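You operate a simulated robot arm through the tools that you are given. There is no shell and no other tool. Be economical: measure what you need, move in short steps, check, and stop when the job is done.

Carry out the task below with a simulated robot arm. There is one attempt and no reset: what you move stays moved.

Task
Set both air lines to the flows on the card.
Fine: vent tap shut, green valve open; both lines stay running.

It is judged by the outcome, as a careful person would: the job done as asked, and still so three seconds after it is handed in. It fails if anything else is knocked over, pushed out of place, dropped, spilled or broken.

Robot
A 6-joint arm with a two-finger parallel gripper, fixed in place. Base frame: the origin is at the foot of the arm, x ahead of it, y to its left, z up. Lengths are in mm, angles in degrees, forces in N, time in s.
Its first joint turns from -66.0 to 66.0 degrees. Payload 2.9 kg.
Tool frame: the origin (TCP) lies between the finger pads and is the grasp point; the fingertips stand 30 mm ahead of it; z points along the fingers, y is the line along which they close. The gripper opens to 110 mm. The fingers are 20 mm wide and 10 mm thick; the gripper's body (48 by 112 mm) begins 55 mm behind the TCP.
Orientation is that of the tool frame in the base frame, as a unit quaternion [w, x, y, z]. With the fingers straight down and closing along the base's y, the tool's x points along the base's -x, its y along +y and its z along -z.

Tools
- The arm moves only by the tool move_arm. Its argument "rows" is a list of rows, each a list of 7 numbers: the turn, a rotation vector about the tool's x, y, z in units of 4 degrees (1.0 is 4 degrees), then the shift along the tool's x, y, z in units of 25 mm (1.0 is 25 mm), then the gripper command, from -1 (fully open) to 1 (shut), values between in proportion. In form: [[ax, ay, az, tx, ty, tz, grip], ...]. A call has 1 to 20 rows; each row shifts and turns the commanded pose from where the row before left it, along the tool's axes as they then stand. A call with a number of a shift or a turn outside -1 to 1 is refused whole. Rows are played at 5 a second. More than 50 mm and 8.6 degrees between two rows, or a gripper value outside its range, and nothing of the call is played. A pose out of reach is approached as far as the arm can. The call stops where the force on the tool passes 40 N (or 10 N more than at its start, if that is more) or the arm is blocked; 0.2 s more then pass. The fingers move at their own pace (about 108 mm/s each) and stop on an object; they squeeze with about 21 N. The grip force told is the motor's: it shows also when the fingers shut on nothing. Time passes only in rows, and 0.2 s behind the last, so rows that do not move let the fingers close. The reply holds the time, the measured pose of the TCP, the force on the tool along the base axes, the opening and the grip force, in the units named above and with some noise, with the torque about the TCP (base axes, N m) and any sound that the robot's microphone picked up.
- Cameras (640 x 400 px; columns grow to the right, rows downward): "scene" is fixed at [87.4, 435.5, 1398.6]; the picture's right is [-0.69, -0.73, 0.00], its down [-0.32, 0.31, -0.90] and it looks along [0.65, -0.62, -0.44] (base axes); focal length 367 px, centre (320, 200). "wrist" rides on the gripper at [72, 17, -103] in the tool frame; the picture's right is [-0.23, 0.97, 0.00], its down [-0.76, -0.18, -0.62] and it looks along [-0.61, -0.14, 0.78] (tool axes); focal length 222 px, centre (320, 200). There is no depth. A picture from a camera that has moved, and an enlarged one, comes with that camera's place and axes in the base frame and with its lens.
- snapshot(camera): a new picture of that camera. The clock stands still meanwhile.
- zoom(camera, box): a new picture of the part [left, top, right, bottom] of that camera's present view, enlarged. The clock stands still meanwhile.
- sign_off(): hands the job in; it is judged then, once.

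Go step by step. Nothing tells you positions but the pictures and the camera data: compare them with the known pose of the tool, close in by small moves and look again before you grip or let go. The budget is 120 turns and 76 pictures, counting those below and the enlarged ones. Unless the task says otherwise, let go and move clear before handing in, and close with one line.

The tools are called as name(argument=value, ...) on one line, values as JSON. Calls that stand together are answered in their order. move_arm: Moves the arm, as the interface text tells. Its arguments: {"type":"object","properties":{"rows":{"type":"array","items":{"type":"array","items":{"type":"number"}}}},"required":["rows"]} The other tools are called the same way: snapshot (camera) takes a picture; zoom (camera, box) takes an enlarged picture of a part of a camera's view; sign_off () hands the job in.

At the start:

```text
clock: 0.0
ee_pos: [351.2, -66.0, 1172.5]
tool_rot: [0.0, -0.001, 1.0, 0.0]
wrist_force: [-0.2, -0.4, -0.1]
moment: [-0.05, -0.01, -0.01]
opening: 110.2
gripper_force: 0.0
```

scene: 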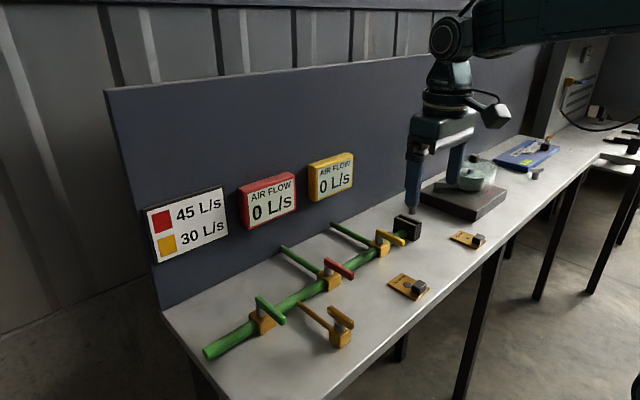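
wrist: 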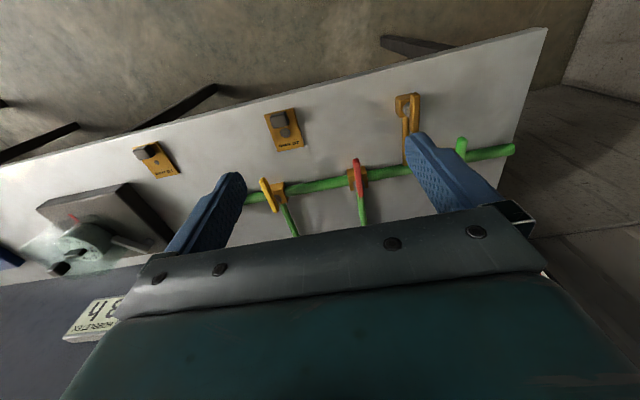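

I see a green air main with a green inlet valve, a vent branch, and red and yellow valves, plus a card reading red 45 L/s and yellow 30 L/s. I'll zoom in for details first.

zoom(camera="scene", box=[190, 200, 430, 360])

zoom(camera="scene", box=[130, 140, 370, 290])

zoom(camera="scene", box=[370, 130, 580, 310])

zoom(camera="wrist", box=[230, 80, 530, 250])

```text
2.50 times, centred on (310, 280) of scene
camera zoom: at [87.4, 435.5, 1398.6], right [-0.69, -0.73, 0.0], down [-0.32, 0.31, -0.9], along [0.65, -0.62, -0.44], focal length 918 px, centre (345, 0)
```

zoom: 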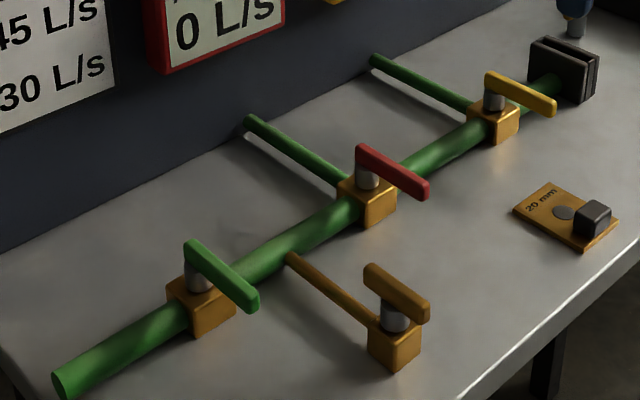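

```text
2.67 times, centred on (250, 215) of scene
camera zoom: at [87.4, 435.5, 1398.6], right [-0.69, -0.73, 0.0], down [-0.32, 0.31, -0.9], along [0.65, -0.62, -0.44], focal length 979 px, centre (507, 160)
```

zoom: 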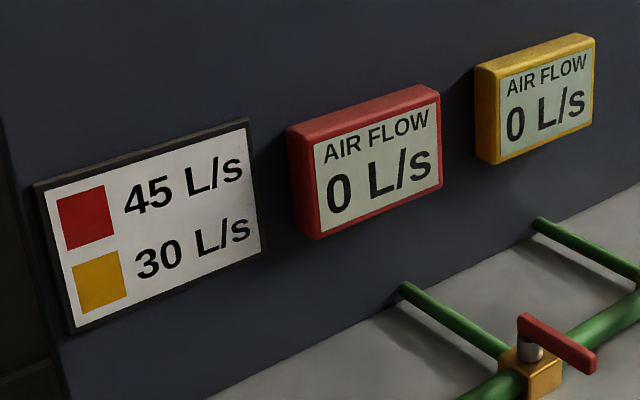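

```text
2.22 times, centred on (475, 220) of scene
camera zoom: at [87.4, 435.5, 1398.6], right [-0.69, -0.73, 0.0], down [-0.32, 0.31, -0.9], along [0.65, -0.62, -0.44], focal length 816 px, centre (-24, 156)
```

zoom: 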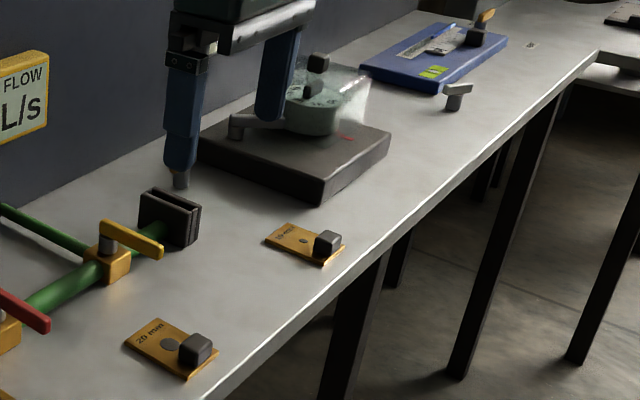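

```text
2.13 times, centred on (380, 165) of wrist
camera zoom: at [279.0, -50.0, 1274.7], right [0.23, 0.97, 0.0], down [0.76, -0.18, 0.62], along [0.61, -0.14, -0.78], focal length 474 px, centre (192, 275)
```

zoom: 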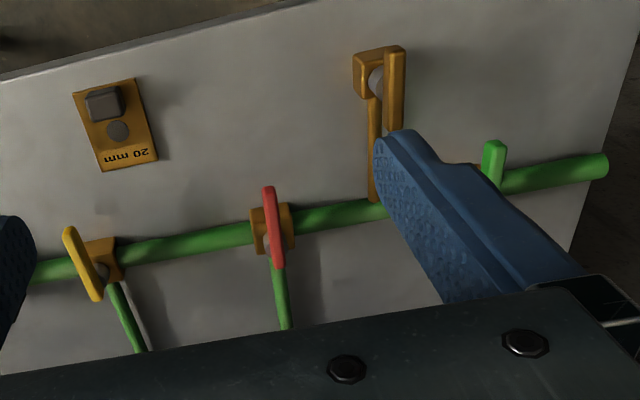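

Lengths worked out from the picture: the green lever is at about (500,160), across the pipe (shut). The vent is at about (400,88), along its branch (open). Red is at (500,-5) and yellow at (500,-174), both nearly along their branches. I'll move above the vent and look closer.

move_arm(rows=[[0, 0, 0, -0.2, 0.88, 0.5, 0], [0, 0, 0, -0.2, 0.88, 0.5, 0], [0, 0, 0, -0.2, 0.88, 0.5, 0], [0, 0, 0, -0.2, 0.88, 0.5, 0], [0, 0, 0, -0.2, 0.88, 0.5, 0], [0, 0, 0, -0.2, 0.88, 0.5, 0], [0, 0, 0, -0.2, 0.88, 0.5, 0]])

snapshot(camera="wrist")

snapshot(camera="scene")

```text
clock: 1.6
ee_pos: [387.1, 87.9, 1085.5]
tool_rot: [0.0, 0.001, 1.0, 0.0]
wrist_force: [0.0, 0.1, 1.0]
moment: [-0.01, 0.01, 0.0]
opening: 55.1
gripper_force: 0.2
```

```text
69 pictures are left
camera wrist: at [315.1, 102.9, 1188.4], right [0.23, 0.97, 0.0], down [0.76, -0.18, 0.62], along [0.61, -0.14, -0.78], focal length 222 px, centre (320, 200)
```

wrist: 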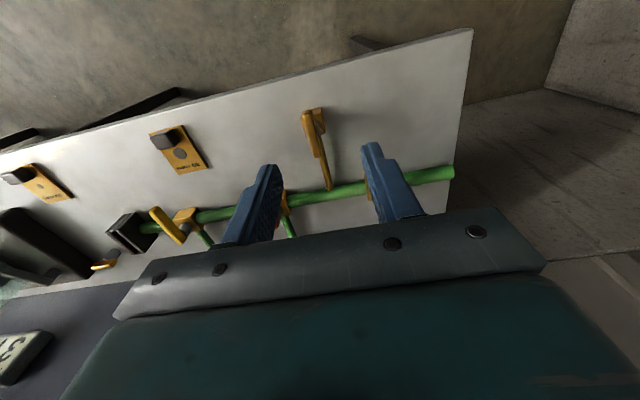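

```text
68 pictures are left
```

scene: 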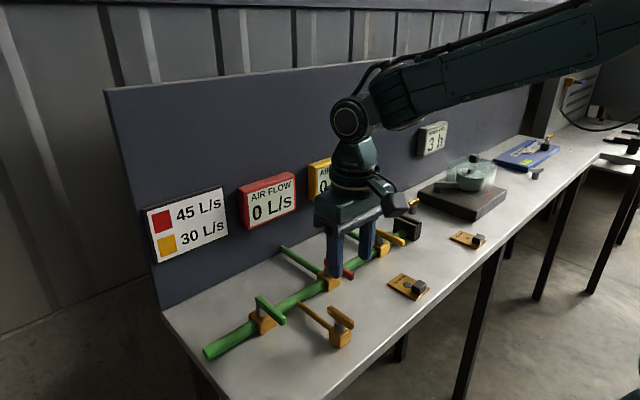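

A third sign ("3 h") and something yellow behind the black slot have come into view, so I'll check those.

zoom(camera="scene", box=[380, 110, 580, 250])

zoom(camera="wrist", box=[0, 120, 230, 290])

zoom(camera="wrist", box=[230, 90, 470, 250])

```text
2.86 times, centred on (480, 180) of scene
camera zoom: at [87.4, 435.5, 1398.6], right [-0.69, -0.73, 0.0], down [-0.32, 0.31, -0.9], along [0.65, -0.62, -0.44], focal length 1049 px, centre (-137, 257)
```

zoom: 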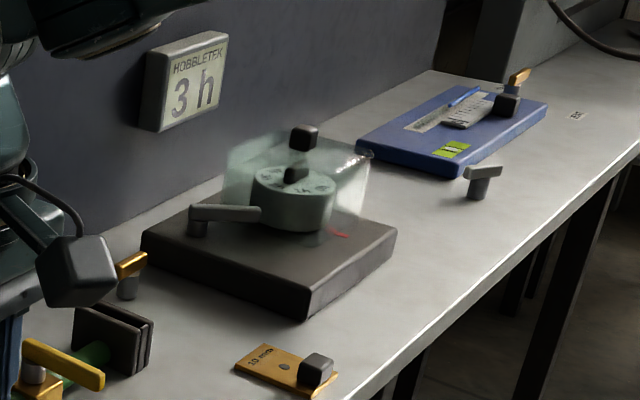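

```text
2.35 times, centred on (115, 205) of wrist
camera zoom: at [315.1, 102.9, 1188.4], right [0.23, 0.97, 0.0], down [0.76, -0.18, 0.62], along [0.61, -0.14, -0.78], focal length 523 px, centre (802, 188)
```

zoom: 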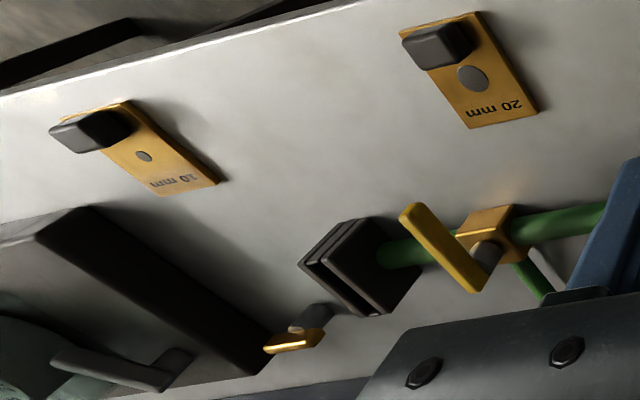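

```text
2.50 times, centred on (350, 170) of wrist
camera zoom: at [315.1, 102.9, 1188.4], right [0.23, 0.97, 0.0], down [0.76, -0.18, 0.62], along [0.61, -0.14, -0.78], focal length 555 px, centre (245, 275)
```

zoom: 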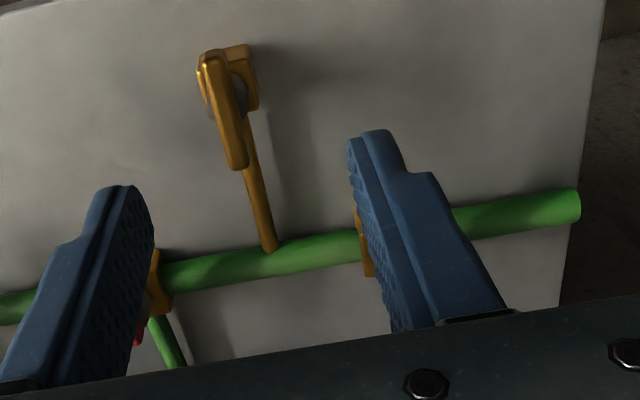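

The levers seem lower than I first took them: vent lever top about z 937, y about 73, x 388 to 443. I'll approach to just above it and look again.

move_arm(rows=[[0, 0, 0, -0.2, -0.2, 0.8, 0], [0, 0, 0, -0.1, -0.2, 0.8, 0], [0, 0, 0, 0, -0.2, 0.8, 0], [0, 0, 0, 0, 0, 0.7, 0]])

snapshot(camera="wrist")

zoom(camera="scene", box=[240, 220, 440, 360])

```text
clock: 2.6
ee_pos: [392.6, 71.8, 1007.1]
tool_rot: [0.0, 0.0, 1.0, 0.0]
wrist_force: [0.4, -0.4, -0.5]
moment: [-0.04, 0.0, 0.0]
opening: 55.2
gripper_force: 0.2
```

```text
64 pictures are left
camera wrist: at [321.5, 87.2, 1109.7], right [0.23, 0.97, 0.0], down [0.76, -0.18, 0.62], along [0.61, -0.14, -0.78], focal length 222 px, centre (320, 200)
```

wrist: 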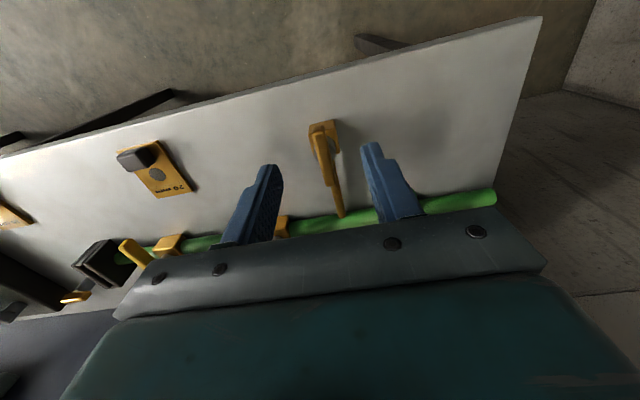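

```text
2.86 times, centred on (340, 290) of scene
camera zoom: at [87.4, 435.5, 1398.6], right [-0.69, -0.73, 0.0], down [-0.32, 0.31, -0.9], along [0.65, -0.62, -0.44], focal length 1049 px, centre (263, -57)
```

zoom: 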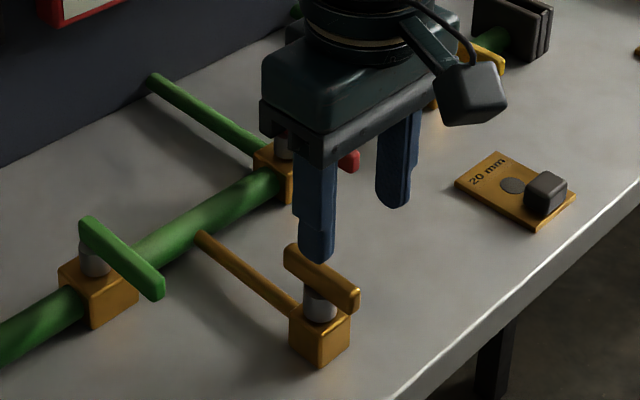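

Now I'll zoom on the vent lever between the fingers.

zoom(camera="wrist", box=[230, 100, 430, 225])

```text
3.20 times, centred on (330, 162) of wrist
camera zoom: at [321.5, 87.2, 1109.7], right [0.23, 0.97, 0.0], down [0.76, -0.18, 0.62], along [0.61, -0.14, -0.78], focal length 711 px, centre (288, 320)
```

zoom: 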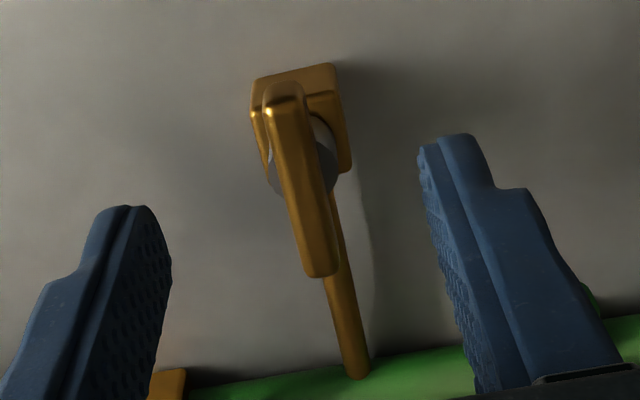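

The vent lever is centred at about (414, 70), top z about 930, with the stem below its middle. I'll lower over the stem, and grip.

move_arm(rows=[[0, 0, 0, -0.43, -0.04, 0.6, 0], [0, 0, 0, -0.43, -0.04, 0.6, 0], [0, 0, 0, 0, 0, 0.5, 0], [0, 0, 0, 0, 0, 0.5, 0], [0, 0, 0, 0, 0, 0, 0]])

zoom(camera="wrist", box=[230, 100, 430, 225])

zoom(camera="scene", box=[240, 220, 440, 360])

```text
clock: 3.8
ee_pos: [414.9, 69.5, 950.8]
tool_rot: [0.001, 0.0, 1.0, 0.0]
wrist_force: [0.2, 0.6, -0.3]
moment: [-0.02, -0.03, -0.03]
opening: 55.3
gripper_force: 0.1
```

```text
3.20 times, centred on (330, 162) of wrist
camera zoom: at [343.4, 85.5, 1054.6], right [0.23, 0.97, 0.0], down [0.76, -0.18, 0.62], along [0.61, -0.14, -0.78], focal length 711 px, centre (288, 320)
```

zoom: 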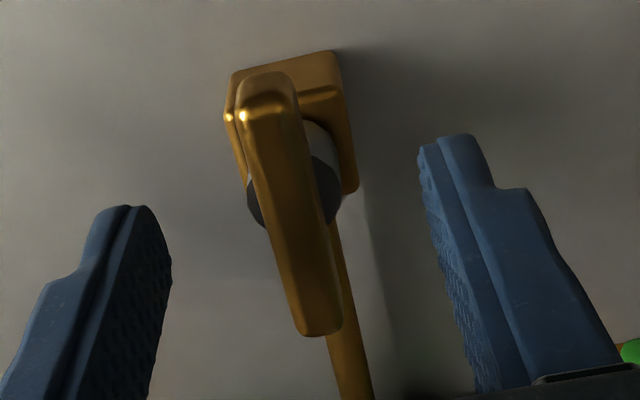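

```text
2.86 times, centred on (340, 290) of scene
camera zoom: at [87.4, 435.5, 1398.6], right [-0.69, -0.73, 0.0], down [-0.32, 0.31, -0.9], along [0.65, -0.62, -0.44], focal length 1049 px, centre (263, -57)
```

zoom: 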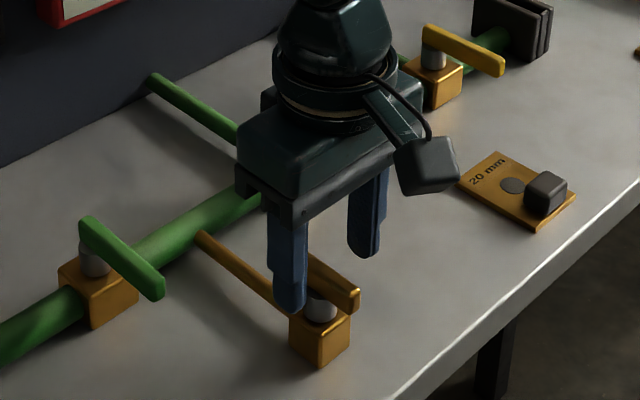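

The fingertips straddle the lever. I'll lower 4 mm more and close gently on it.

move_arm(rows=[[0, 0, 0, 0, 0, 0.16, 0], [0, 0, 0, 0, 0.04, 0, 0.5], [0, 0, 0, 0, 0, 0, 1], [0, 0, 0, 0, 0, 0, 1]])

zoom(camera="wrist", box=[230, 100, 430, 225])

```text
clock: 4.8
ee_pos: [416.5, 69.1, 946.4]
tool_rot: [0.0, 0.001, 1.0, -0.001]
wrist_force: [-1.2, -14.3, 0.2]
moment: [-0.31, -0.4, -0.04]
opening: 11.6
gripper_force: 44.9
```

```text
3.20 times, centred on (330, 162) of wrist
camera zoom: at [343.5, 86.3, 1050.3], right [0.23, 0.97, 0.0], down [0.76, -0.18, 0.62], along [0.61, -0.15, -0.78], focal length 711 px, centre (288, 320)
```

zoom: 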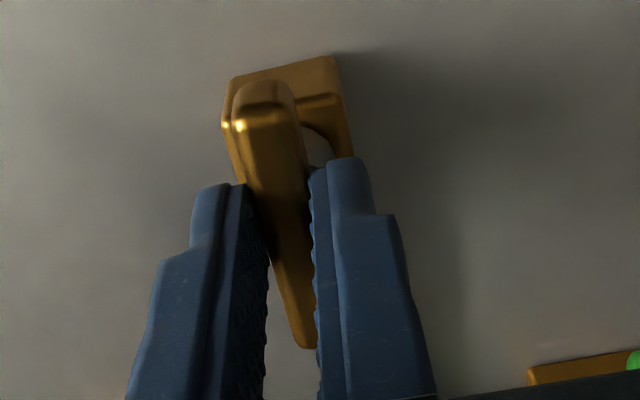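

It's gripped at 11.6 mm with a slight side load. I'll ease that and try a small turn to find the free direction.

move_arm(rows=[[0, 0, 0, 0, -0.06, 0, 1], [0, 0, 1, 0, 0, 0, 1], [0, 0, 1, 0, 0, 0, 1], [0, 0, 0, 0, 0, 0, 1]])

```text
clock: 5.8
ee_pos: [416.6, 70.4, 947.2]
tool_rot: [0.001, 0.069, 0.998, 0.001]
wrist_force: [11.3, -2.8, -23.0]
moment: [-0.04, -0.15, -0.01]
opening: 12.0
gripper_force: 45.4
```

It turned 8° with hardly any torque. I'll continue a bit and check that the lever follows.

move_arm(rows=[[0, 0, 1, 0, 0, -0.04, 1], [0, 0, 1, 0, 0, 0, 1], [0, 0, 1, 0, 0, 0, 1], [0, 0, 0, 0, 0, 0, 1]])

zoom(camera="wrist", box=[230, 100, 430, 225])

snapshot(camera="scene")

```text
clock: 6.8
ee_pos: [414.8, 73.4, 948.6]
tool_rot: [0.0, 0.172, 0.985, 0.001]
wrist_force: [14.8, 9.3, -34.3]
moment: [0.31, -0.06, 0.07]
opening: 11.8
gripper_force: 44.9
```

```text
3.20 times, centred on (330, 162) of wrist
camera zoom: at [353.6, 111.0, 1051.1], right [0.55, 0.84, 0.0], down [0.66, -0.43, 0.62], along [0.52, -0.34, -0.78], focal length 711 px, centre (288, 320)
```

zoom: 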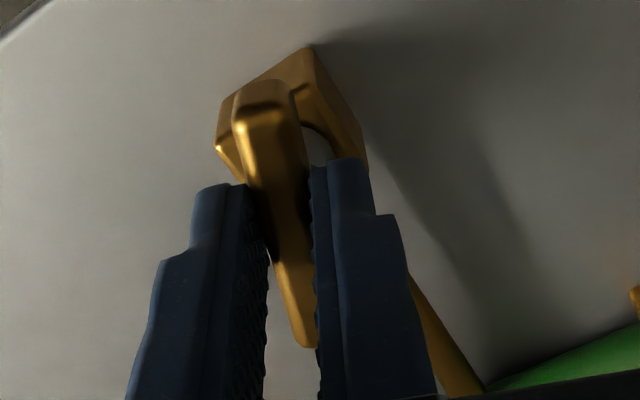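

```text
57 pictures are left
```

scene: 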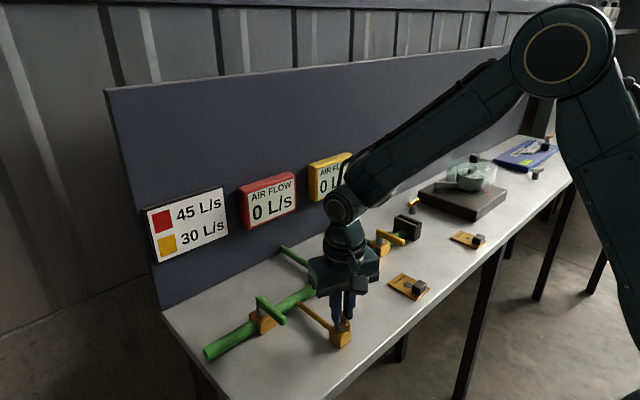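

The lever follows, turning clockwise from above. There is some vertical load, so I'll test which way relieves it.

move_arm(rows=[[0, 0, 0, 0, 0, -0.08, 1], [0, 0, 0, 0, 0, 0, 1]])

```text
clock: 7.4
ee_pos: [415.6, 72.9, 949.6]
tool_rot: [0.0, 0.173, 0.985, 0.0]
wrist_force: [11.4, 12.0, -37.0]
moment: [0.31, -0.36, 0.13]
opening: 11.9
gripper_force: 45.2
```

move_arm(rows=[[0, 0, 0, 0, 0, 0.1, 1], [0, 0, 0, 0, 0, 0.08, 1], [0, 0, 0, 0, 0, 0, 1]])

```text
clock: 8.2
ee_pos: [415.9, 70.9, 948.3]
tool_rot: [0.002, 0.172, 0.985, 0.002]
wrist_force: [-11.1, 15.6, 34.1]
moment: [0.17, 0.33, 0.04]
opening: 12.0
gripper_force: 45.3
```

move_arm(rows=[[0, 0, 0, 0.04, 0.03, -0.08, 1], [0, 0, 1, 0, 0, 0, 1], [0, 0, 1, 0, 0, 0, 1], [0, 0, 1, 0, 0, 0, 1], [0, 0, 0, 0, 0, 0, 1]])

```text
clock: 9.4
ee_pos: [417.0, 72.5, 948.5]
tool_rot: [0.002, 0.276, 0.961, 0.001]
wrist_force: [15.9, 13.7, -3.2]
moment: [-0.28, -1.13, 0.1]
opening: 11.9
gripper_force: 44.9
```

move_arm(rows=[[0, 0, 1, -0.01, 0.05, 0, 1], [0, 0, 1, 0, 0, 0, 1], [0, 0, 1, 0, 0, 0, 1], [0, 0, 1, 0, 0, 0, 1], [0, 0, 0, 0, 0, 0, 1]])

```text
clock: 10.6
ee_pos: [416.5, 73.0, 947.9]
tool_rot: [0.001, 0.407, 0.914, 0.001]
wrist_force: [19.4, 13.5, -8.4]
moment: [0.53, -0.14, 0.13]
opening: 11.9
gripper_force: 44.5
```

move_arm(rows=[[0, 0, 1, 0, 0.06, 0, 1], [0, 0, 1, 0, 0, 0, 1], [0, 0, 1, 0, 0.03, 0, 1], [0, 0, 1, 0, 0, 0, 1], [0, 0, 0, 0, 0, 0, 1]])

zoom(camera="wrist", box=[230, 100, 430, 225])

```text
clock: 11.8
ee_pos: [418.1, 74.4, 948.7]
tool_rot: [0.002, 0.53, 0.848, 0.0]
wrist_force: [7.6, 10.3, 22.0]
moment: [0.01, -0.22, 0.03]
opening: 11.6
gripper_force: 45.0
```

```text
3.20 times, centred on (330, 162) of wrist
camera zoom: at [401.5, 145.6, 1051.6], right [0.98, 0.22, 0.0], down [0.17, -0.76, 0.62], along [0.14, -0.61, -0.78], focal length 711 px, centre (288, 320)
```

zoom: 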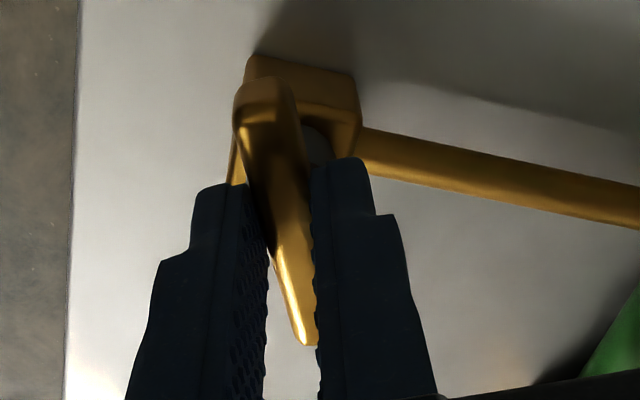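

64° is done, with the lever following. About 26° remains to lie across the branch.

move_arm(rows=[[0, 0, 1, 0, 0.03, -0.04, 1], [0, 0, 1, 0, 0, 0, 1], [0, 0, 1, 0, 0.03, 0, 1], [0, 0, 1, 0, 0, 0, 1], [0, 0, 0, 0, 0, 0, 1]])

```text
clock: 13.0
ee_pos: [419.2, 76.0, 947.8]
tool_rot: [0.002, 0.644, 0.765, 0.0]
wrist_force: [18.3, -1.8, -3.4]
moment: [0.56, -0.35, 0.06]
opening: 12.0
gripper_force: 44.9
```

move_arm(rows=[[0, 0, 1, 0, 0.03, 0, 1], [0, 0, 1, 0, 0, 0, 1], [0, 0, 0.45, 0, 0, 0, 1], [0, 0, 0, 0, 0, 0, 1]])

snapshot(camera="scene")

```text
clock: 14.0
ee_pos: [419.8, 74.7, 949.4]
tool_rot: [0.0, 0.707, 0.707, 0.0]
wrist_force: [21.2, -1.2, -26.7]
moment: [-0.94, -0.46, 0.13]
opening: 11.9
gripper_force: 45.3
```

```text
55 pictures are left
```

scene: 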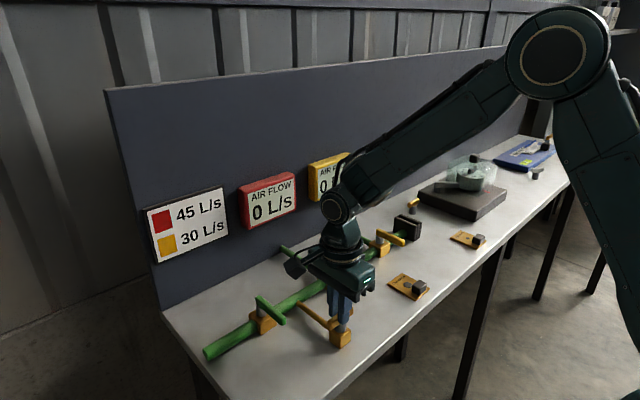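

The vent is now at 90°, across its branch. I'll release, lift and inspect.

move_arm(rows=[[0, 0, 0, 0, 0, 0, 0], [0, 0, 0, 0, 0, 0, 0], [0, 0, 0, 0, 0, -0.5, 0], [0, 0, 0, 0, 0, -1, 0], [0, 0, 0, 0, 0, -1, 0]])

zoom(camera="wrist", box=[230, 80, 470, 230])

```text
clock: 15.2
ee_pos: [418.9, 75.8, 1013.5]
tool_rot: [0.001, 0.705, 0.709, 0.001]
wrist_force: [-0.4, 0.1, 0.5]
moment: [-0.03, 0.0, 0.01]
opening: 55.0
gripper_force: 0.1
```

```text
2.67 times, centred on (350, 155) of wrist
camera zoom: at [437.2, 146.2, 1117.6], right [0.97, -0.22, 0.0], down [-0.17, -0.76, 0.62], along [-0.14, -0.61, -0.78], focal length 592 px, centre (240, 320)
```

zoom: 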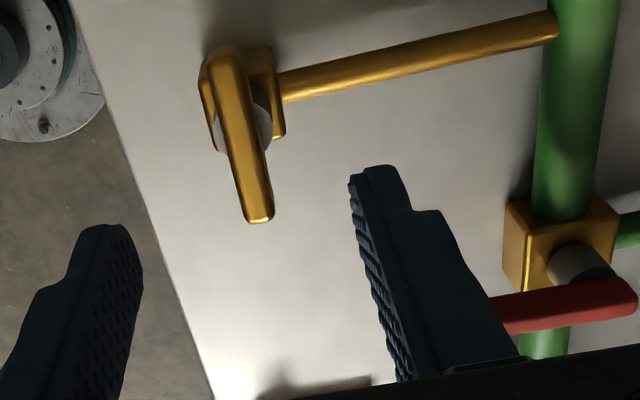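

The vent lever is clearly across its branch, so shut. Next I'll turn the wrist back and go to the green valve, estimated stem at about (517,166).

move_arm(rows=[[0, 0, -1, 0, 0, -0.3, 0], [0, 0, -1, 0, 0, -0.3, 0], [0, 0, -1, 0, 0, -0.3, 0], [0, 0, -1, 0, 0, 0, 0], [0, 0, -1, 0, 0, 0, 0], [0, 0, -1, 0, 0, 0, 0], [0, 0, -1, 0, 0, 0, 0], [0, 0, -1, 0, 0, 0, 0], [0, 0, -1, 0, 0, 0, 0], [0, 0, -1, 0, 0, 0, 0], [0, 0, -1, 0, 0, 0, 0], [0, 0, -1, 0, 0, 0, 0], [0, 0, -1, 0, 0, 0, 0], [0, 0, -1, 0, 0, 0, 0], [0, 0, -1, 0, 0, 0, 0], [0, 0, -1, 0, 0, 0, 0], [0, 0, -1, 0, 0, 0, 0], [0, 0, -1, 0, 0, 0, 0], [0, 0, -1, 0, 0, 0, 0], [0, 0, -1, 0, 0, 0, 0]])

move_arm(rows=[[0, 0, -1, 0, 0, 0, 0], [0, 0, -1, 0, 0, 0, 0], [0, 0, -0.46, 0, 0, 0, 0], [0, 0, 0, -0.8, 0.9, 0, 0], [0, 0, 0, -0.8, 0.9, 0, 0], [0, 0, 0, -0.8, 0.9, 0, 0], [0, 0, 0, -0.8, 0.9, 0, 0]])

snapshot(camera="wrist")

snapshot(camera="scene")

```text
clock: 19.4
ee_pos: [419.9, 75.2, 1033.6]
tool_rot: [0.0, 0.085, 0.996, 0.0]
wrist_force: [0.5, -0.3, 0.3]
moment: [0.01, 0.0, 0.01]
opening: 55.1
gripper_force: 0.0
```

```text
clock: 21.0
ee_pos: [501.3, 168.8, 1035.7]
tool_rot: [-0.001, 0.0, 1.0, 0.001]
wrist_force: [-0.2, 0.2, -0.1]
moment: [0.01, 0.0, -0.02]
opening: 55.1
gripper_force: 0.0
```

```text
53 pictures are left
camera wrist: at [428.6, 183.8, 1138.8], right [0.23, 0.97, 0.0], down [0.76, -0.18, 0.62], along [0.61, -0.14, -0.78], focal length 222 px, centre (320, 200)
```

wrist: 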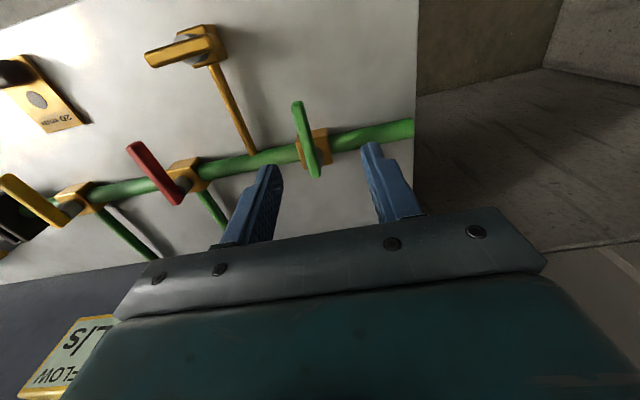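

```text
52 pictures are left
```

scene: 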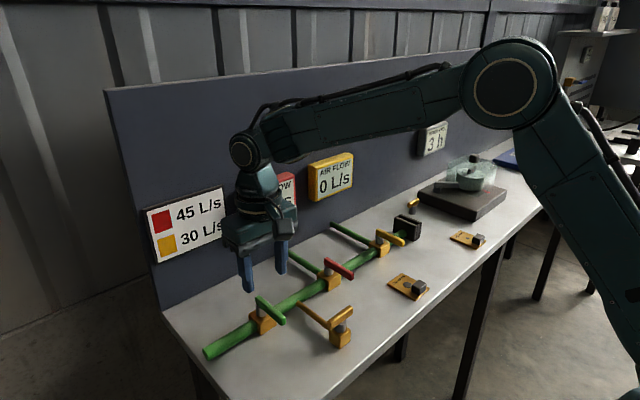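

move_arm(rows=[[0, 0, 0, -0.4, -0.25, 0.6, 0], [0, 0, 0, -0.4, -0.25, 0.6, 0], [0, 0, 0, 0, 0, 0.3, 0], [0, 0, 0, 0, 0, 0, 0]])

zoom(camera="wrist", box=[230, 80, 470, 230])

zoom(camera="scene", box=[190, 230, 350, 340])

```text
clock: 22.0
ee_pos: [519.2, 153.3, 997.3]
tool_rot: [0.0, 0.0, 1.0, 0.0]
wrist_force: [0.5, -0.7, -0.1]
moment: [0.01, 0.01, 0.02]
opening: 55.1
gripper_force: 0.1
```

```text
2.67 times, centred on (350, 155) of wrist
camera zoom: at [446.7, 169.3, 1100.3], right [0.23, 0.97, 0.0], down [0.76, -0.18, 0.62], along [0.61, -0.14, -0.78], focal length 592 px, centre (240, 320)
```

zoom: 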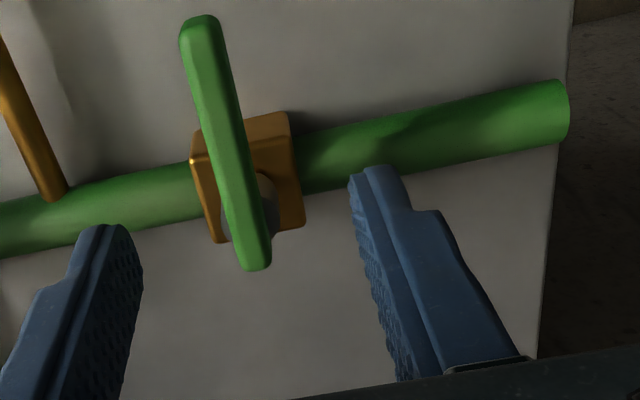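

```text
3.64 times, centred on (270, 285) of scene
camera zoom: at [87.4, 435.5, 1398.6], right [-0.69, -0.73, 0.0], down [-0.32, 0.31, -0.9], along [0.65, -0.62, -0.44], focal length 1335 px, centre (502, -109)
```

zoom: 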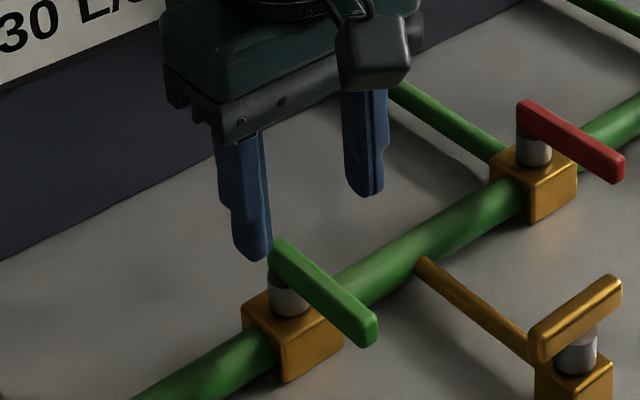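

The green lever runs x 476 to 550 at y about 152, top z about 938, with the stem near (534,152). I'll lower over the stem and grip.

move_arm(rows=[[0, 0, 0, -0.6, -0.04, 0.5, 0], [0, 0, 0, 0, 0, 0.5, 0], [0, 0, 0, 0, 0, 0.5, 0], [0, 0, 0, 0, 0, 0, 0]])

zoom(camera="wrist", box=[230, 80, 470, 230])

zoom(camera="scene", box=[190, 230, 350, 340])

```text
clock: 23.0
ee_pos: [531.9, 151.2, 960.5]
tool_rot: [0.0, 0.0, 1.0, 0.0]
wrist_force: [0.7, -0.8, -0.4]
moment: [-0.01, -0.04, -0.02]
opening: 55.0
gripper_force: 0.0
```

```text
2.67 times, centred on (350, 155) of wrist
camera zoom: at [460.8, 167.2, 1063.7], right [0.23, 0.97, 0.0], down [0.76, -0.18, 0.62], along [0.61, -0.14, -0.78], focal length 592 px, centre (240, 320)
```

zoom: 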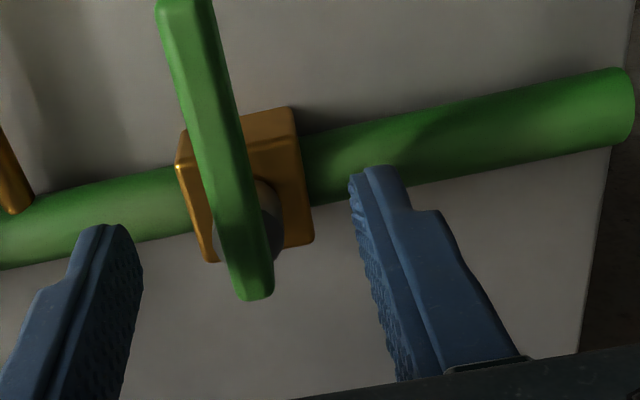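

```text
3.64 times, centred on (270, 285) of scene
camera zoom: at [87.4, 435.5, 1398.6], right [-0.69, -0.73, 0.0], down [-0.32, 0.31, -0.9], along [0.65, -0.62, -0.44], focal length 1335 px, centre (502, -109)
```

zoom: 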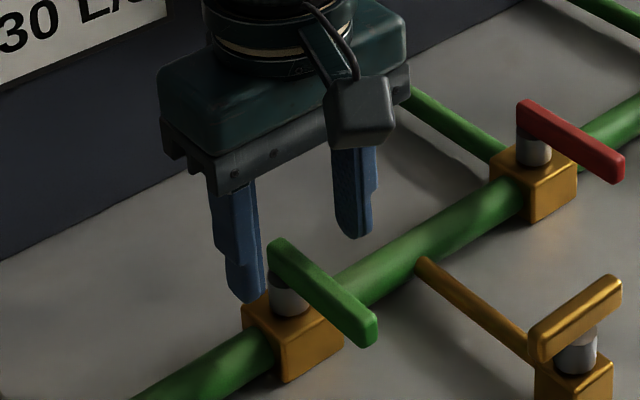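

move_arm(rows=[[0, 0, 0, 0, 0, 0.08, 0], [0, 0, 0, 0, 0, 0, 0.5], [0, 0, 0, 0, 0, 0, 1], [0, 0, 0, 0, 0, 0, 1]])

zoom(camera="wrist", box=[230, 80, 470, 230])

```text
clock: 24.0
ee_pos: [533.6, 151.0, 959.6]
tool_rot: [-0.001, 0.0, 1.0, 0.0]
wrist_force: [0.0, -0.2, -0.3]
moment: [-0.02, -0.03, -0.03]
opening: 0.0
gripper_force: 21.0
```

```text
2.67 times, centred on (350, 155) of wrist
camera zoom: at [460.7, 167.0, 1061.5], right [0.23, 0.97, 0.0], down [0.76, -0.18, 0.62], along [0.61, -0.14, -0.78], focal length 592 px, centre (240, 320)
```

zoom: 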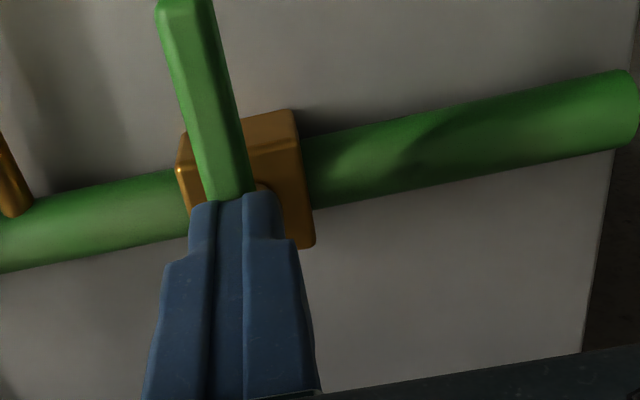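

The fingers closed above the lever, so it's lower than I thought, probably the same height as the vent's. I'll open, lower 12 mm and retry.

move_arm(rows=[[0, 0, 0, 0, 0, 0, 0.4], [0, 0, 0, 0, 0, 0, 0.4], [0, 0, 0, 0, 0, 0.25, 0.4], [0, 0, 0, 0, 0, 0.25, 0.4], [0, 0, 0, 0, 0, 0, 1], [0, 0, 0, 0, 0, 0, 1]])

zoom(camera="wrist", box=[230, 80, 470, 230])

```text
clock: 25.4
ee_pos: [533.3, 150.1, 946.1]
tool_rot: [0.0, 0.0, 1.0, 0.0]
wrist_force: [-0.2, -3.9, -0.3]
moment: [-0.1, -0.07, -0.02]
opening: 11.9
gripper_force: 44.9
```

```text
2.67 times, centred on (350, 155) of wrist
camera zoom: at [461.1, 165.9, 1048.5], right [0.23, 0.97, 0.0], down [0.76, -0.18, 0.62], along [0.61, -0.14, -0.78], focal length 592 px, centre (240, 320)
```

zoom: 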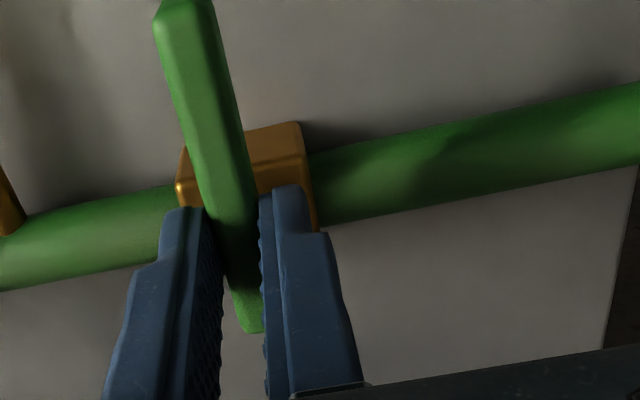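

The green lever is gripped, so I'll test a small counter-clockwise turn.

move_arm(rows=[[0, 0, -1, 0, 0, 0, 1], [0, 0, -1, 0, 0, 0, 1], [0, 0, 0, 0, 0, 0, 1]])

zoom(camera="scene", box=[130, 140, 370, 290])

```text
clock: 26.2
ee_pos: [532.3, 147.4, 945.0]
tool_rot: [0.0, -0.067, 0.998, -0.001]
wrist_force: [-0.1, -28.4, 9.8]
moment: [-0.72, 0.84, -0.4]
opening: 11.5
gripper_force: 44.5
```

```text
2.67 times, centred on (250, 215) of scene
camera zoom: at [87.3, 434.7, 1398.8], right [-0.69, -0.72, 0.0], down [-0.32, 0.31, -0.9], along [0.65, -0.62, -0.44], focal length 979 px, centre (507, 160)
```

zoom: 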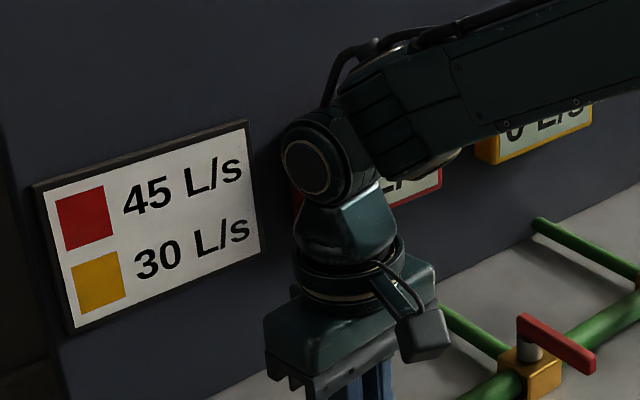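

It's resisted (torque -0.4), so I'll try clockwise.

move_arm(rows=[[0, 0, 1, 0, 0, 0, 1], [0, 0, 1, 0, 0, 0, 1], [0, 0, 1, 0, 0, 0, 1], [0, 0, 1, 0, 0, 0, 1], [0, 0, 0, 0, 0, 0, 1]])

zoom(camera="wrist", box=[230, 80, 470, 230])

```text
clock: 27.4
ee_pos: [534.3, 151.2, 945.0]
tool_rot: [0.0, 0.071, 0.997, -0.001]
wrist_force: [-5.3, -27.5, 5.7]
moment: [-0.61, -0.51, 1.02]
opening: 14.1
gripper_force: 44.8
```

```text
2.67 times, centred on (350, 155) of wrist
camera zoom: at [465.1, 176.4, 1048.4], right [0.36, 0.93, 0.0], down [0.73, -0.28, 0.62], along [0.58, -0.23, -0.78], focal length 592 px, centre (240, 320)
```

zoom: 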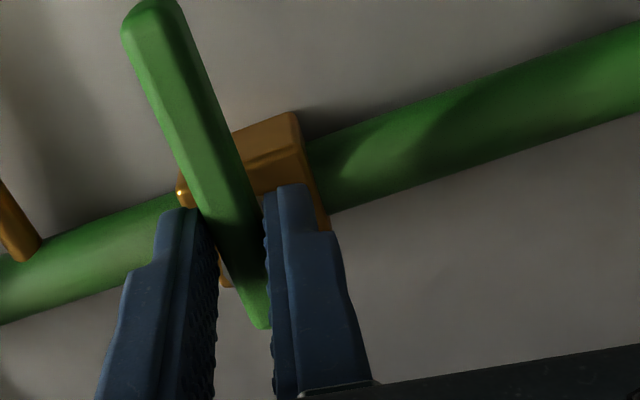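

Clockwise is the stop, because the lever pushed the fingers apart. Counter-clockwise is the opening way, so I'll turn back and go on.

move_arm(rows=[[0, 0, -1, 0, -0.04, 0, 1], [0, 0, -1, 0, -0.03, 0, 1], [0, 0, -1, 0, 0, 0, 1], [0, 0, -1, 0, 0, 0, 1], [0, 0, 0, 0, 0, 0, 1]])

```text
clock: 28.6
ee_pos: [534.8, 147.0, 945.1]
tool_rot: [0.0, -0.069, 0.998, 0.001]
wrist_force: [-5.2, -22.6, 16.6]
moment: [-0.63, 0.85, -0.36]
opening: 11.7
gripper_force: 44.5
```

move_arm(rows=[[0, 0, -1, 0, -0.05, -0.03, 1], [0, 0, -1, 0, 0, 0, 1], [0, 0, -1, 0, 0, 0, 1], [0, 0, 0, 0, 0, 0, 1]])

zoom(camera="wrist", box=[230, 80, 470, 230])

```text
clock: 29.6
ee_pos: [534.9, 144.8, 945.8]
tool_rot: [0.0, -0.17, 0.986, -0.002]
wrist_force: [-2.1, -32.2, 8.1]
moment: [-0.76, 0.44, -0.45]
opening: 11.6
gripper_force: 44.8
```

```text
2.67 times, centred on (350, 155) of wrist
camera zoom: at [461.1, 135.7, 1048.1], right [-0.11, 0.99, 0.0], down [0.78, 0.09, 0.62], along [0.62, 0.07, -0.78], focal length 592 px, centre (240, 320)
```

zoom: 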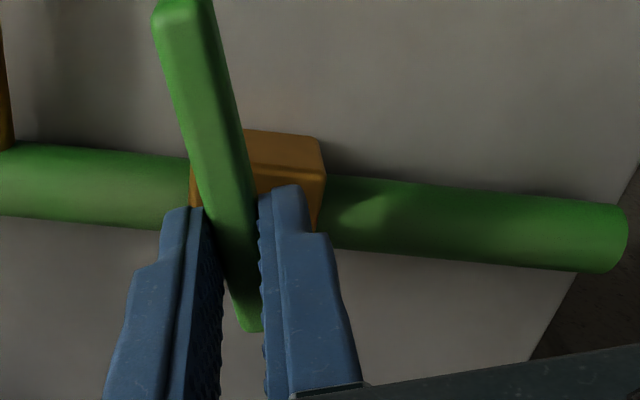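

The lever follows at about 20°. I'll continue in steps, easing the side force each time.

move_arm(rows=[[0, 0, -0.5, 0.03, -0.08, -0.02, 1], [0, 0, -1, 0, -0.04, 0, 1], [0, 0, -1, 0, -0.04, 0, 1], [0, 0, 0, 0, 0, 0, 1]])

```text
clock: 30.6
ee_pos: [535.6, 143.2, 944.7]
tool_rot: [-0.001, -0.256, 0.967, -0.001]
wrist_force: [10.3, -23.9, -13.2]
moment: [0.07, -0.45, -0.49]
opening: 11.6
gripper_force: 45.1
```

move_arm(rows=[[0, 0, -1, 0, -0.07, 0, 1], [0, 0, -1, 0, -0.04, 0, 1], [0, 0, -1, 0, -0.04, 0, 1], [0, 0, 0, 0, 0, 0, 1]])

snapshot(camera="scene")

```text
clock: 31.6
ee_pos: [537.6, 139.3, 945.4]
tool_rot: [0.0, -0.356, 0.934, -0.002]
wrist_force: [17.6, -20.3, -26.7]
moment: [0.05, -0.88, -0.45]
opening: 11.9
gripper_force: 44.8
```

```text
42 pictures are left
```

scene: 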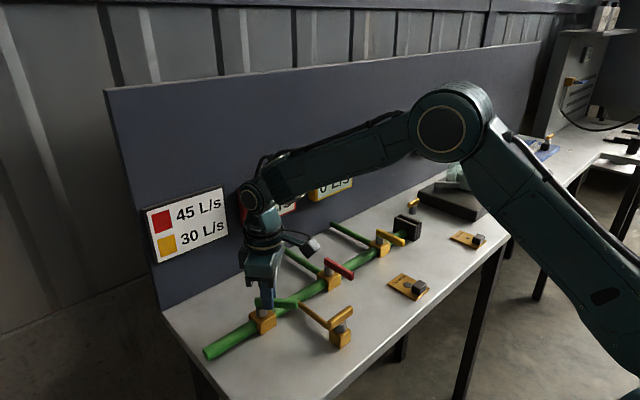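

move_arm(rows=[[0, 0, -1, 0, -0.08, 0.04, 1], [0, 0, -1, 0, -0.04, 0, 1], [0, 0, -1, 0, -0.04, 0, 1], [0, 0, -1, 0, -0.04, 0, 1], [0, 0, 0, 0, 0, 0, 1]])

```text
clock: 32.8
ee_pos: [542.2, 136.9, 944.4]
tool_rot: [-0.001, -0.483, 0.875, 0.0]
wrist_force: [15.8, -20.6, -19.1]
moment: [-0.7, -0.19, -0.44]
opening: 12.0
gripper_force: 45.2
```

move_arm(rows=[[0, 0, -1, 0.02, -0.07, 0.04, 1], [0, 0, -1, 0, -0.05, 0, 1], [0, 0, -1, 0, -0.04, 0, 1], [0, 0, -1, 0, -0.04, 0, 1], [0, 0, 0, 0, 0, 0, 1]])

```text
clock: 34.0
ee_pos: [545.6, 133.8, 945.0]
tool_rot: [0.0, -0.602, 0.799, -0.001]
wrist_force: [4.8, -17.2, 2.2]
moment: [-0.84, 0.07, -0.17]
opening: 11.6
gripper_force: 45.0
```

move_arm(rows=[[0, 0, -1, 0.03, -0.04, 0, 1], [0, 0, -1, 0, -0.04, 0, 1], [0, 0, -1, 0, -0.04, 0, 1], [0, 0, -1, 0, -0.04, 0, 1], [0, 0, 0, 0, 0, 0, 1]])

snapshot(camera="wrist")

```text
clock: 35.2
ee_pos: [550.5, 133.1, 946.1]
tool_rot: [0.0, 0.707, -0.707, 0.002]
wrist_force: [12.4, -17.8, 11.4]
moment: [-0.09, -0.15, -0.22]
opening: 11.7
gripper_force: 44.8
```

```text
41 pictures are left
camera wrist: at [533.1, 60.2, 1048.2], right [-0.97, 0.23, 0.0], down [0.18, 0.76, 0.62], along [0.14, 0.61, -0.78], focal length 222 px, centre (320, 200)
```

wrist: 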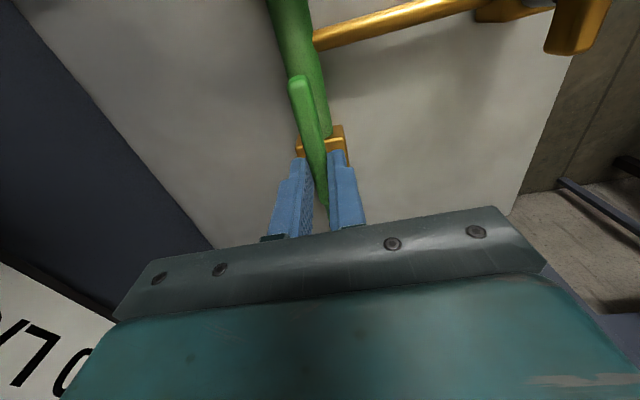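

The green lever now lies along the pipe. I'll release, lift, back off and turn the wrist back, then read the displays.

move_arm(rows=[[0, 0, 0, 0, 0, 0, 0], [0, 0, 0, 0, 0, 0, 0], [0, 0, 0, 0, 0, -1, 0], [0, 0, 0, 0, 0, -1, 0], [0, 0, 0, 0.5, 1, -1, 0], [0, 0, 0, 1, 1, 0, 0], [0, 0, 0, 1, 1, 0, 0], [0, 0, 0, 1, 1, 0, 0], [0, 0, 0, 1, 0, 0, 0], [0, 0, 0, 1, 0, 0, 0]])

move_arm(rows=[[0, 0, 1, 0, 0, 0, 0], [0, 0, 1, 0, 0, 0, 0], [0, 0, 1, 0, 0, 0, 0], [0, 0, 1, 0, 0, 0, 0], [0, 0, 1, 0, 0, 0, 0], [0, 0, 1, 0, 0, 0, 0], [0, 0, 1, 0, 0, 0, 0], [0, 0, 1, 0, 0, 0, 0], [0, 0, 1, 0, 0, 0, 0], [0, 0, 1, 0, 0, 0, 0], [0, 0, 1, 0, 0, 0, 0], [0, 0, 1, 0, 0, 0, 0], [0, 0, 1, 0, 0, 0, 0], [0, 0, 1, 0, 0, 0, 0], [0, 0, 1, 0, 0, 0, 0], [0, 0, 1, 0, 0, 0, 0], [0, 0, 1, 0, 0, 0, 0], [0, 0, 1, 0, 0, 0, 0], [0, 0, 1, 0, 0, 0, 0], [0, 0, 1, 0, 0, 0, 0]])

snapshot(camera="scene")

```text
clock: 37.4
ee_pos: [449.8, -4.0, 1019.4]
tool_rot: [-0.001, 0.707, -0.707, 0.0]
wrist_force: [-0.1, 0.4, 0.0]
moment: [0.03, -0.02, 0.03]
opening: 55.0
gripper_force: 0.0
```

```text
clock: 41.6
ee_pos: [448.4, -3.5, 1019.1]
tool_rot: [0.0, -0.086, 0.996, 0.0]
wrist_force: [-0.3, 0.4, 0.0]
moment: [0.0, -0.01, 0.02]
opening: 54.9
gripper_force: 0.0
```

```text
40 pictures are left
```

scene: 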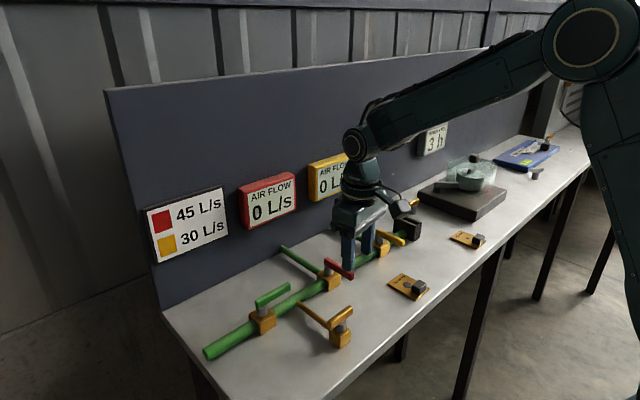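

Both displays still read 0. The levers may start shut despite lying along the branches, so I'll try the red valve and look at it from here.

move_arm(rows=[[0, 0, 1, -0.8, 0, 0, 0], [0, 0, 1, -0.8, 0, 0, 0], [0, 0, 0.46, -0.8, 0, 0, 0], [0, 0, 0, 0, 0, 0.3, 0]])

snapshot(camera="wrist")

zoom(camera="wrist", box=[230, 80, 470, 230])

```text
clock: 42.6
ee_pos: [508.8, 3.5, 1010.4]
tool_rot: [0.0, -0.001, 1.0, 0.0]
wrist_force: [-0.2, -0.2, 0.0]
moment: [-0.01, -0.03, -0.01]
opening: 54.8
gripper_force: 0.0
```

```text
39 pictures are left
camera wrist: at [436.7, 18.3, 1114.2], right [0.22, 0.97, 0.0], down [0.76, -0.18, 0.62], along [0.61, -0.14, -0.78], focal length 222 px, centre (320, 200)
```

wrist: 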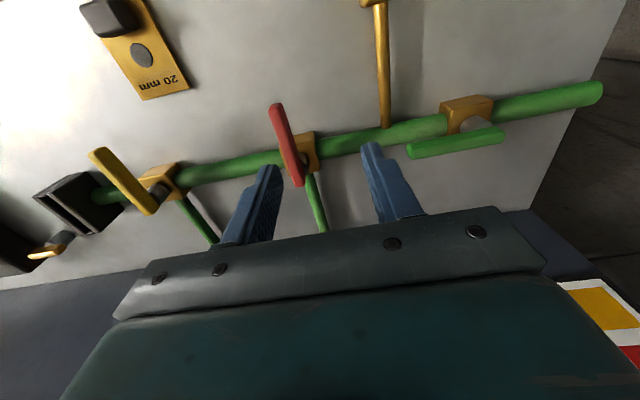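

```text
2.67 times, centred on (350, 155) of wrist
camera zoom: at [436.7, 18.3, 1114.2], right [0.22, 0.97, 0.0], down [0.76, -0.18, 0.62], along [0.61, -0.14, -0.78], focal length 592 px, centre (240, 320)
```

zoom: 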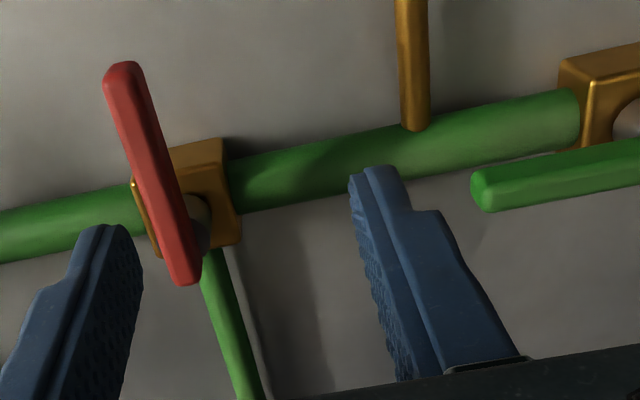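

The red lever runs x 481 to 559 at y about -30, with the stem near x 546. I'll go over it, descend and grip.

move_arm(rows=[[0, 0, 0, -0.7, -0.66, 0, 0], [0, 0, 0, -0.7, -0.66, 0, 0], [0, 0, 0, 0, 0, 1, 0.2], [0, 0, 0, 0, 0, 0.4, 0.2], [0, 0, 0, 0, 0, 0, 0.2]])

zoom(camera="wrist", box=[230, 80, 470, 230])

```text
clock: 43.8
ee_pos: [545.3, -30.6, 975.9]
tool_rot: [-0.001, -0.002, 1.0, 0.0]
wrist_force: [-1.1, 0.0, 0.6]
moment: [0.01, -0.02, -0.01]
opening: 44.1
gripper_force: 0.0
```

```text
2.67 times, centred on (350, 155) of wrist
camera zoom: at [472.7, -14.9, 1079.4], right [0.22, 0.97, 0.0], down [0.76, -0.18, 0.62], along [0.61, -0.14, -0.78], focal length 592 px, centre (240, 320)
```

zoom: 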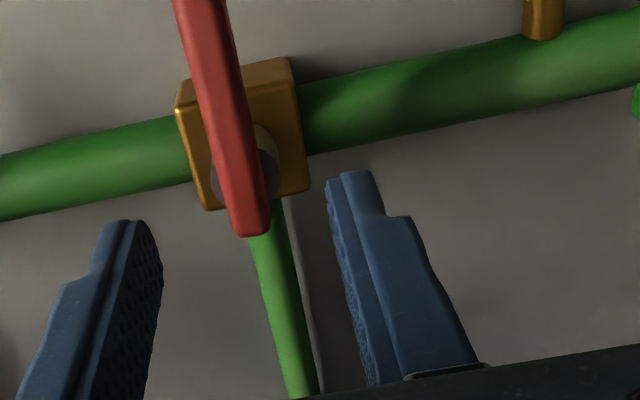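

The stem lines up with the tool. I'll descend 30 mm and close.

move_arm(rows=[[0, 0, 0, 0, 0, 0.6, 0.3], [0, 0, 0, 0, 0, 0.6, 0.4], [0, 0, 0, 0, 0, 0, 0.4], [0, 0, 0, 0, 0, 0, 1], [0, 0, 0, 0, 0, 0, 1]])

```text
clock: 45.0
ee_pos: [542.8, -30.0, 946.9]
tool_rot: [0.0, -0.002, 1.0, 0.0]
wrist_force: [-0.8, 1.6, -4.5]
moment: [0.06, -0.45, -0.01]
opening: 11.8
gripper_force: 44.9
```

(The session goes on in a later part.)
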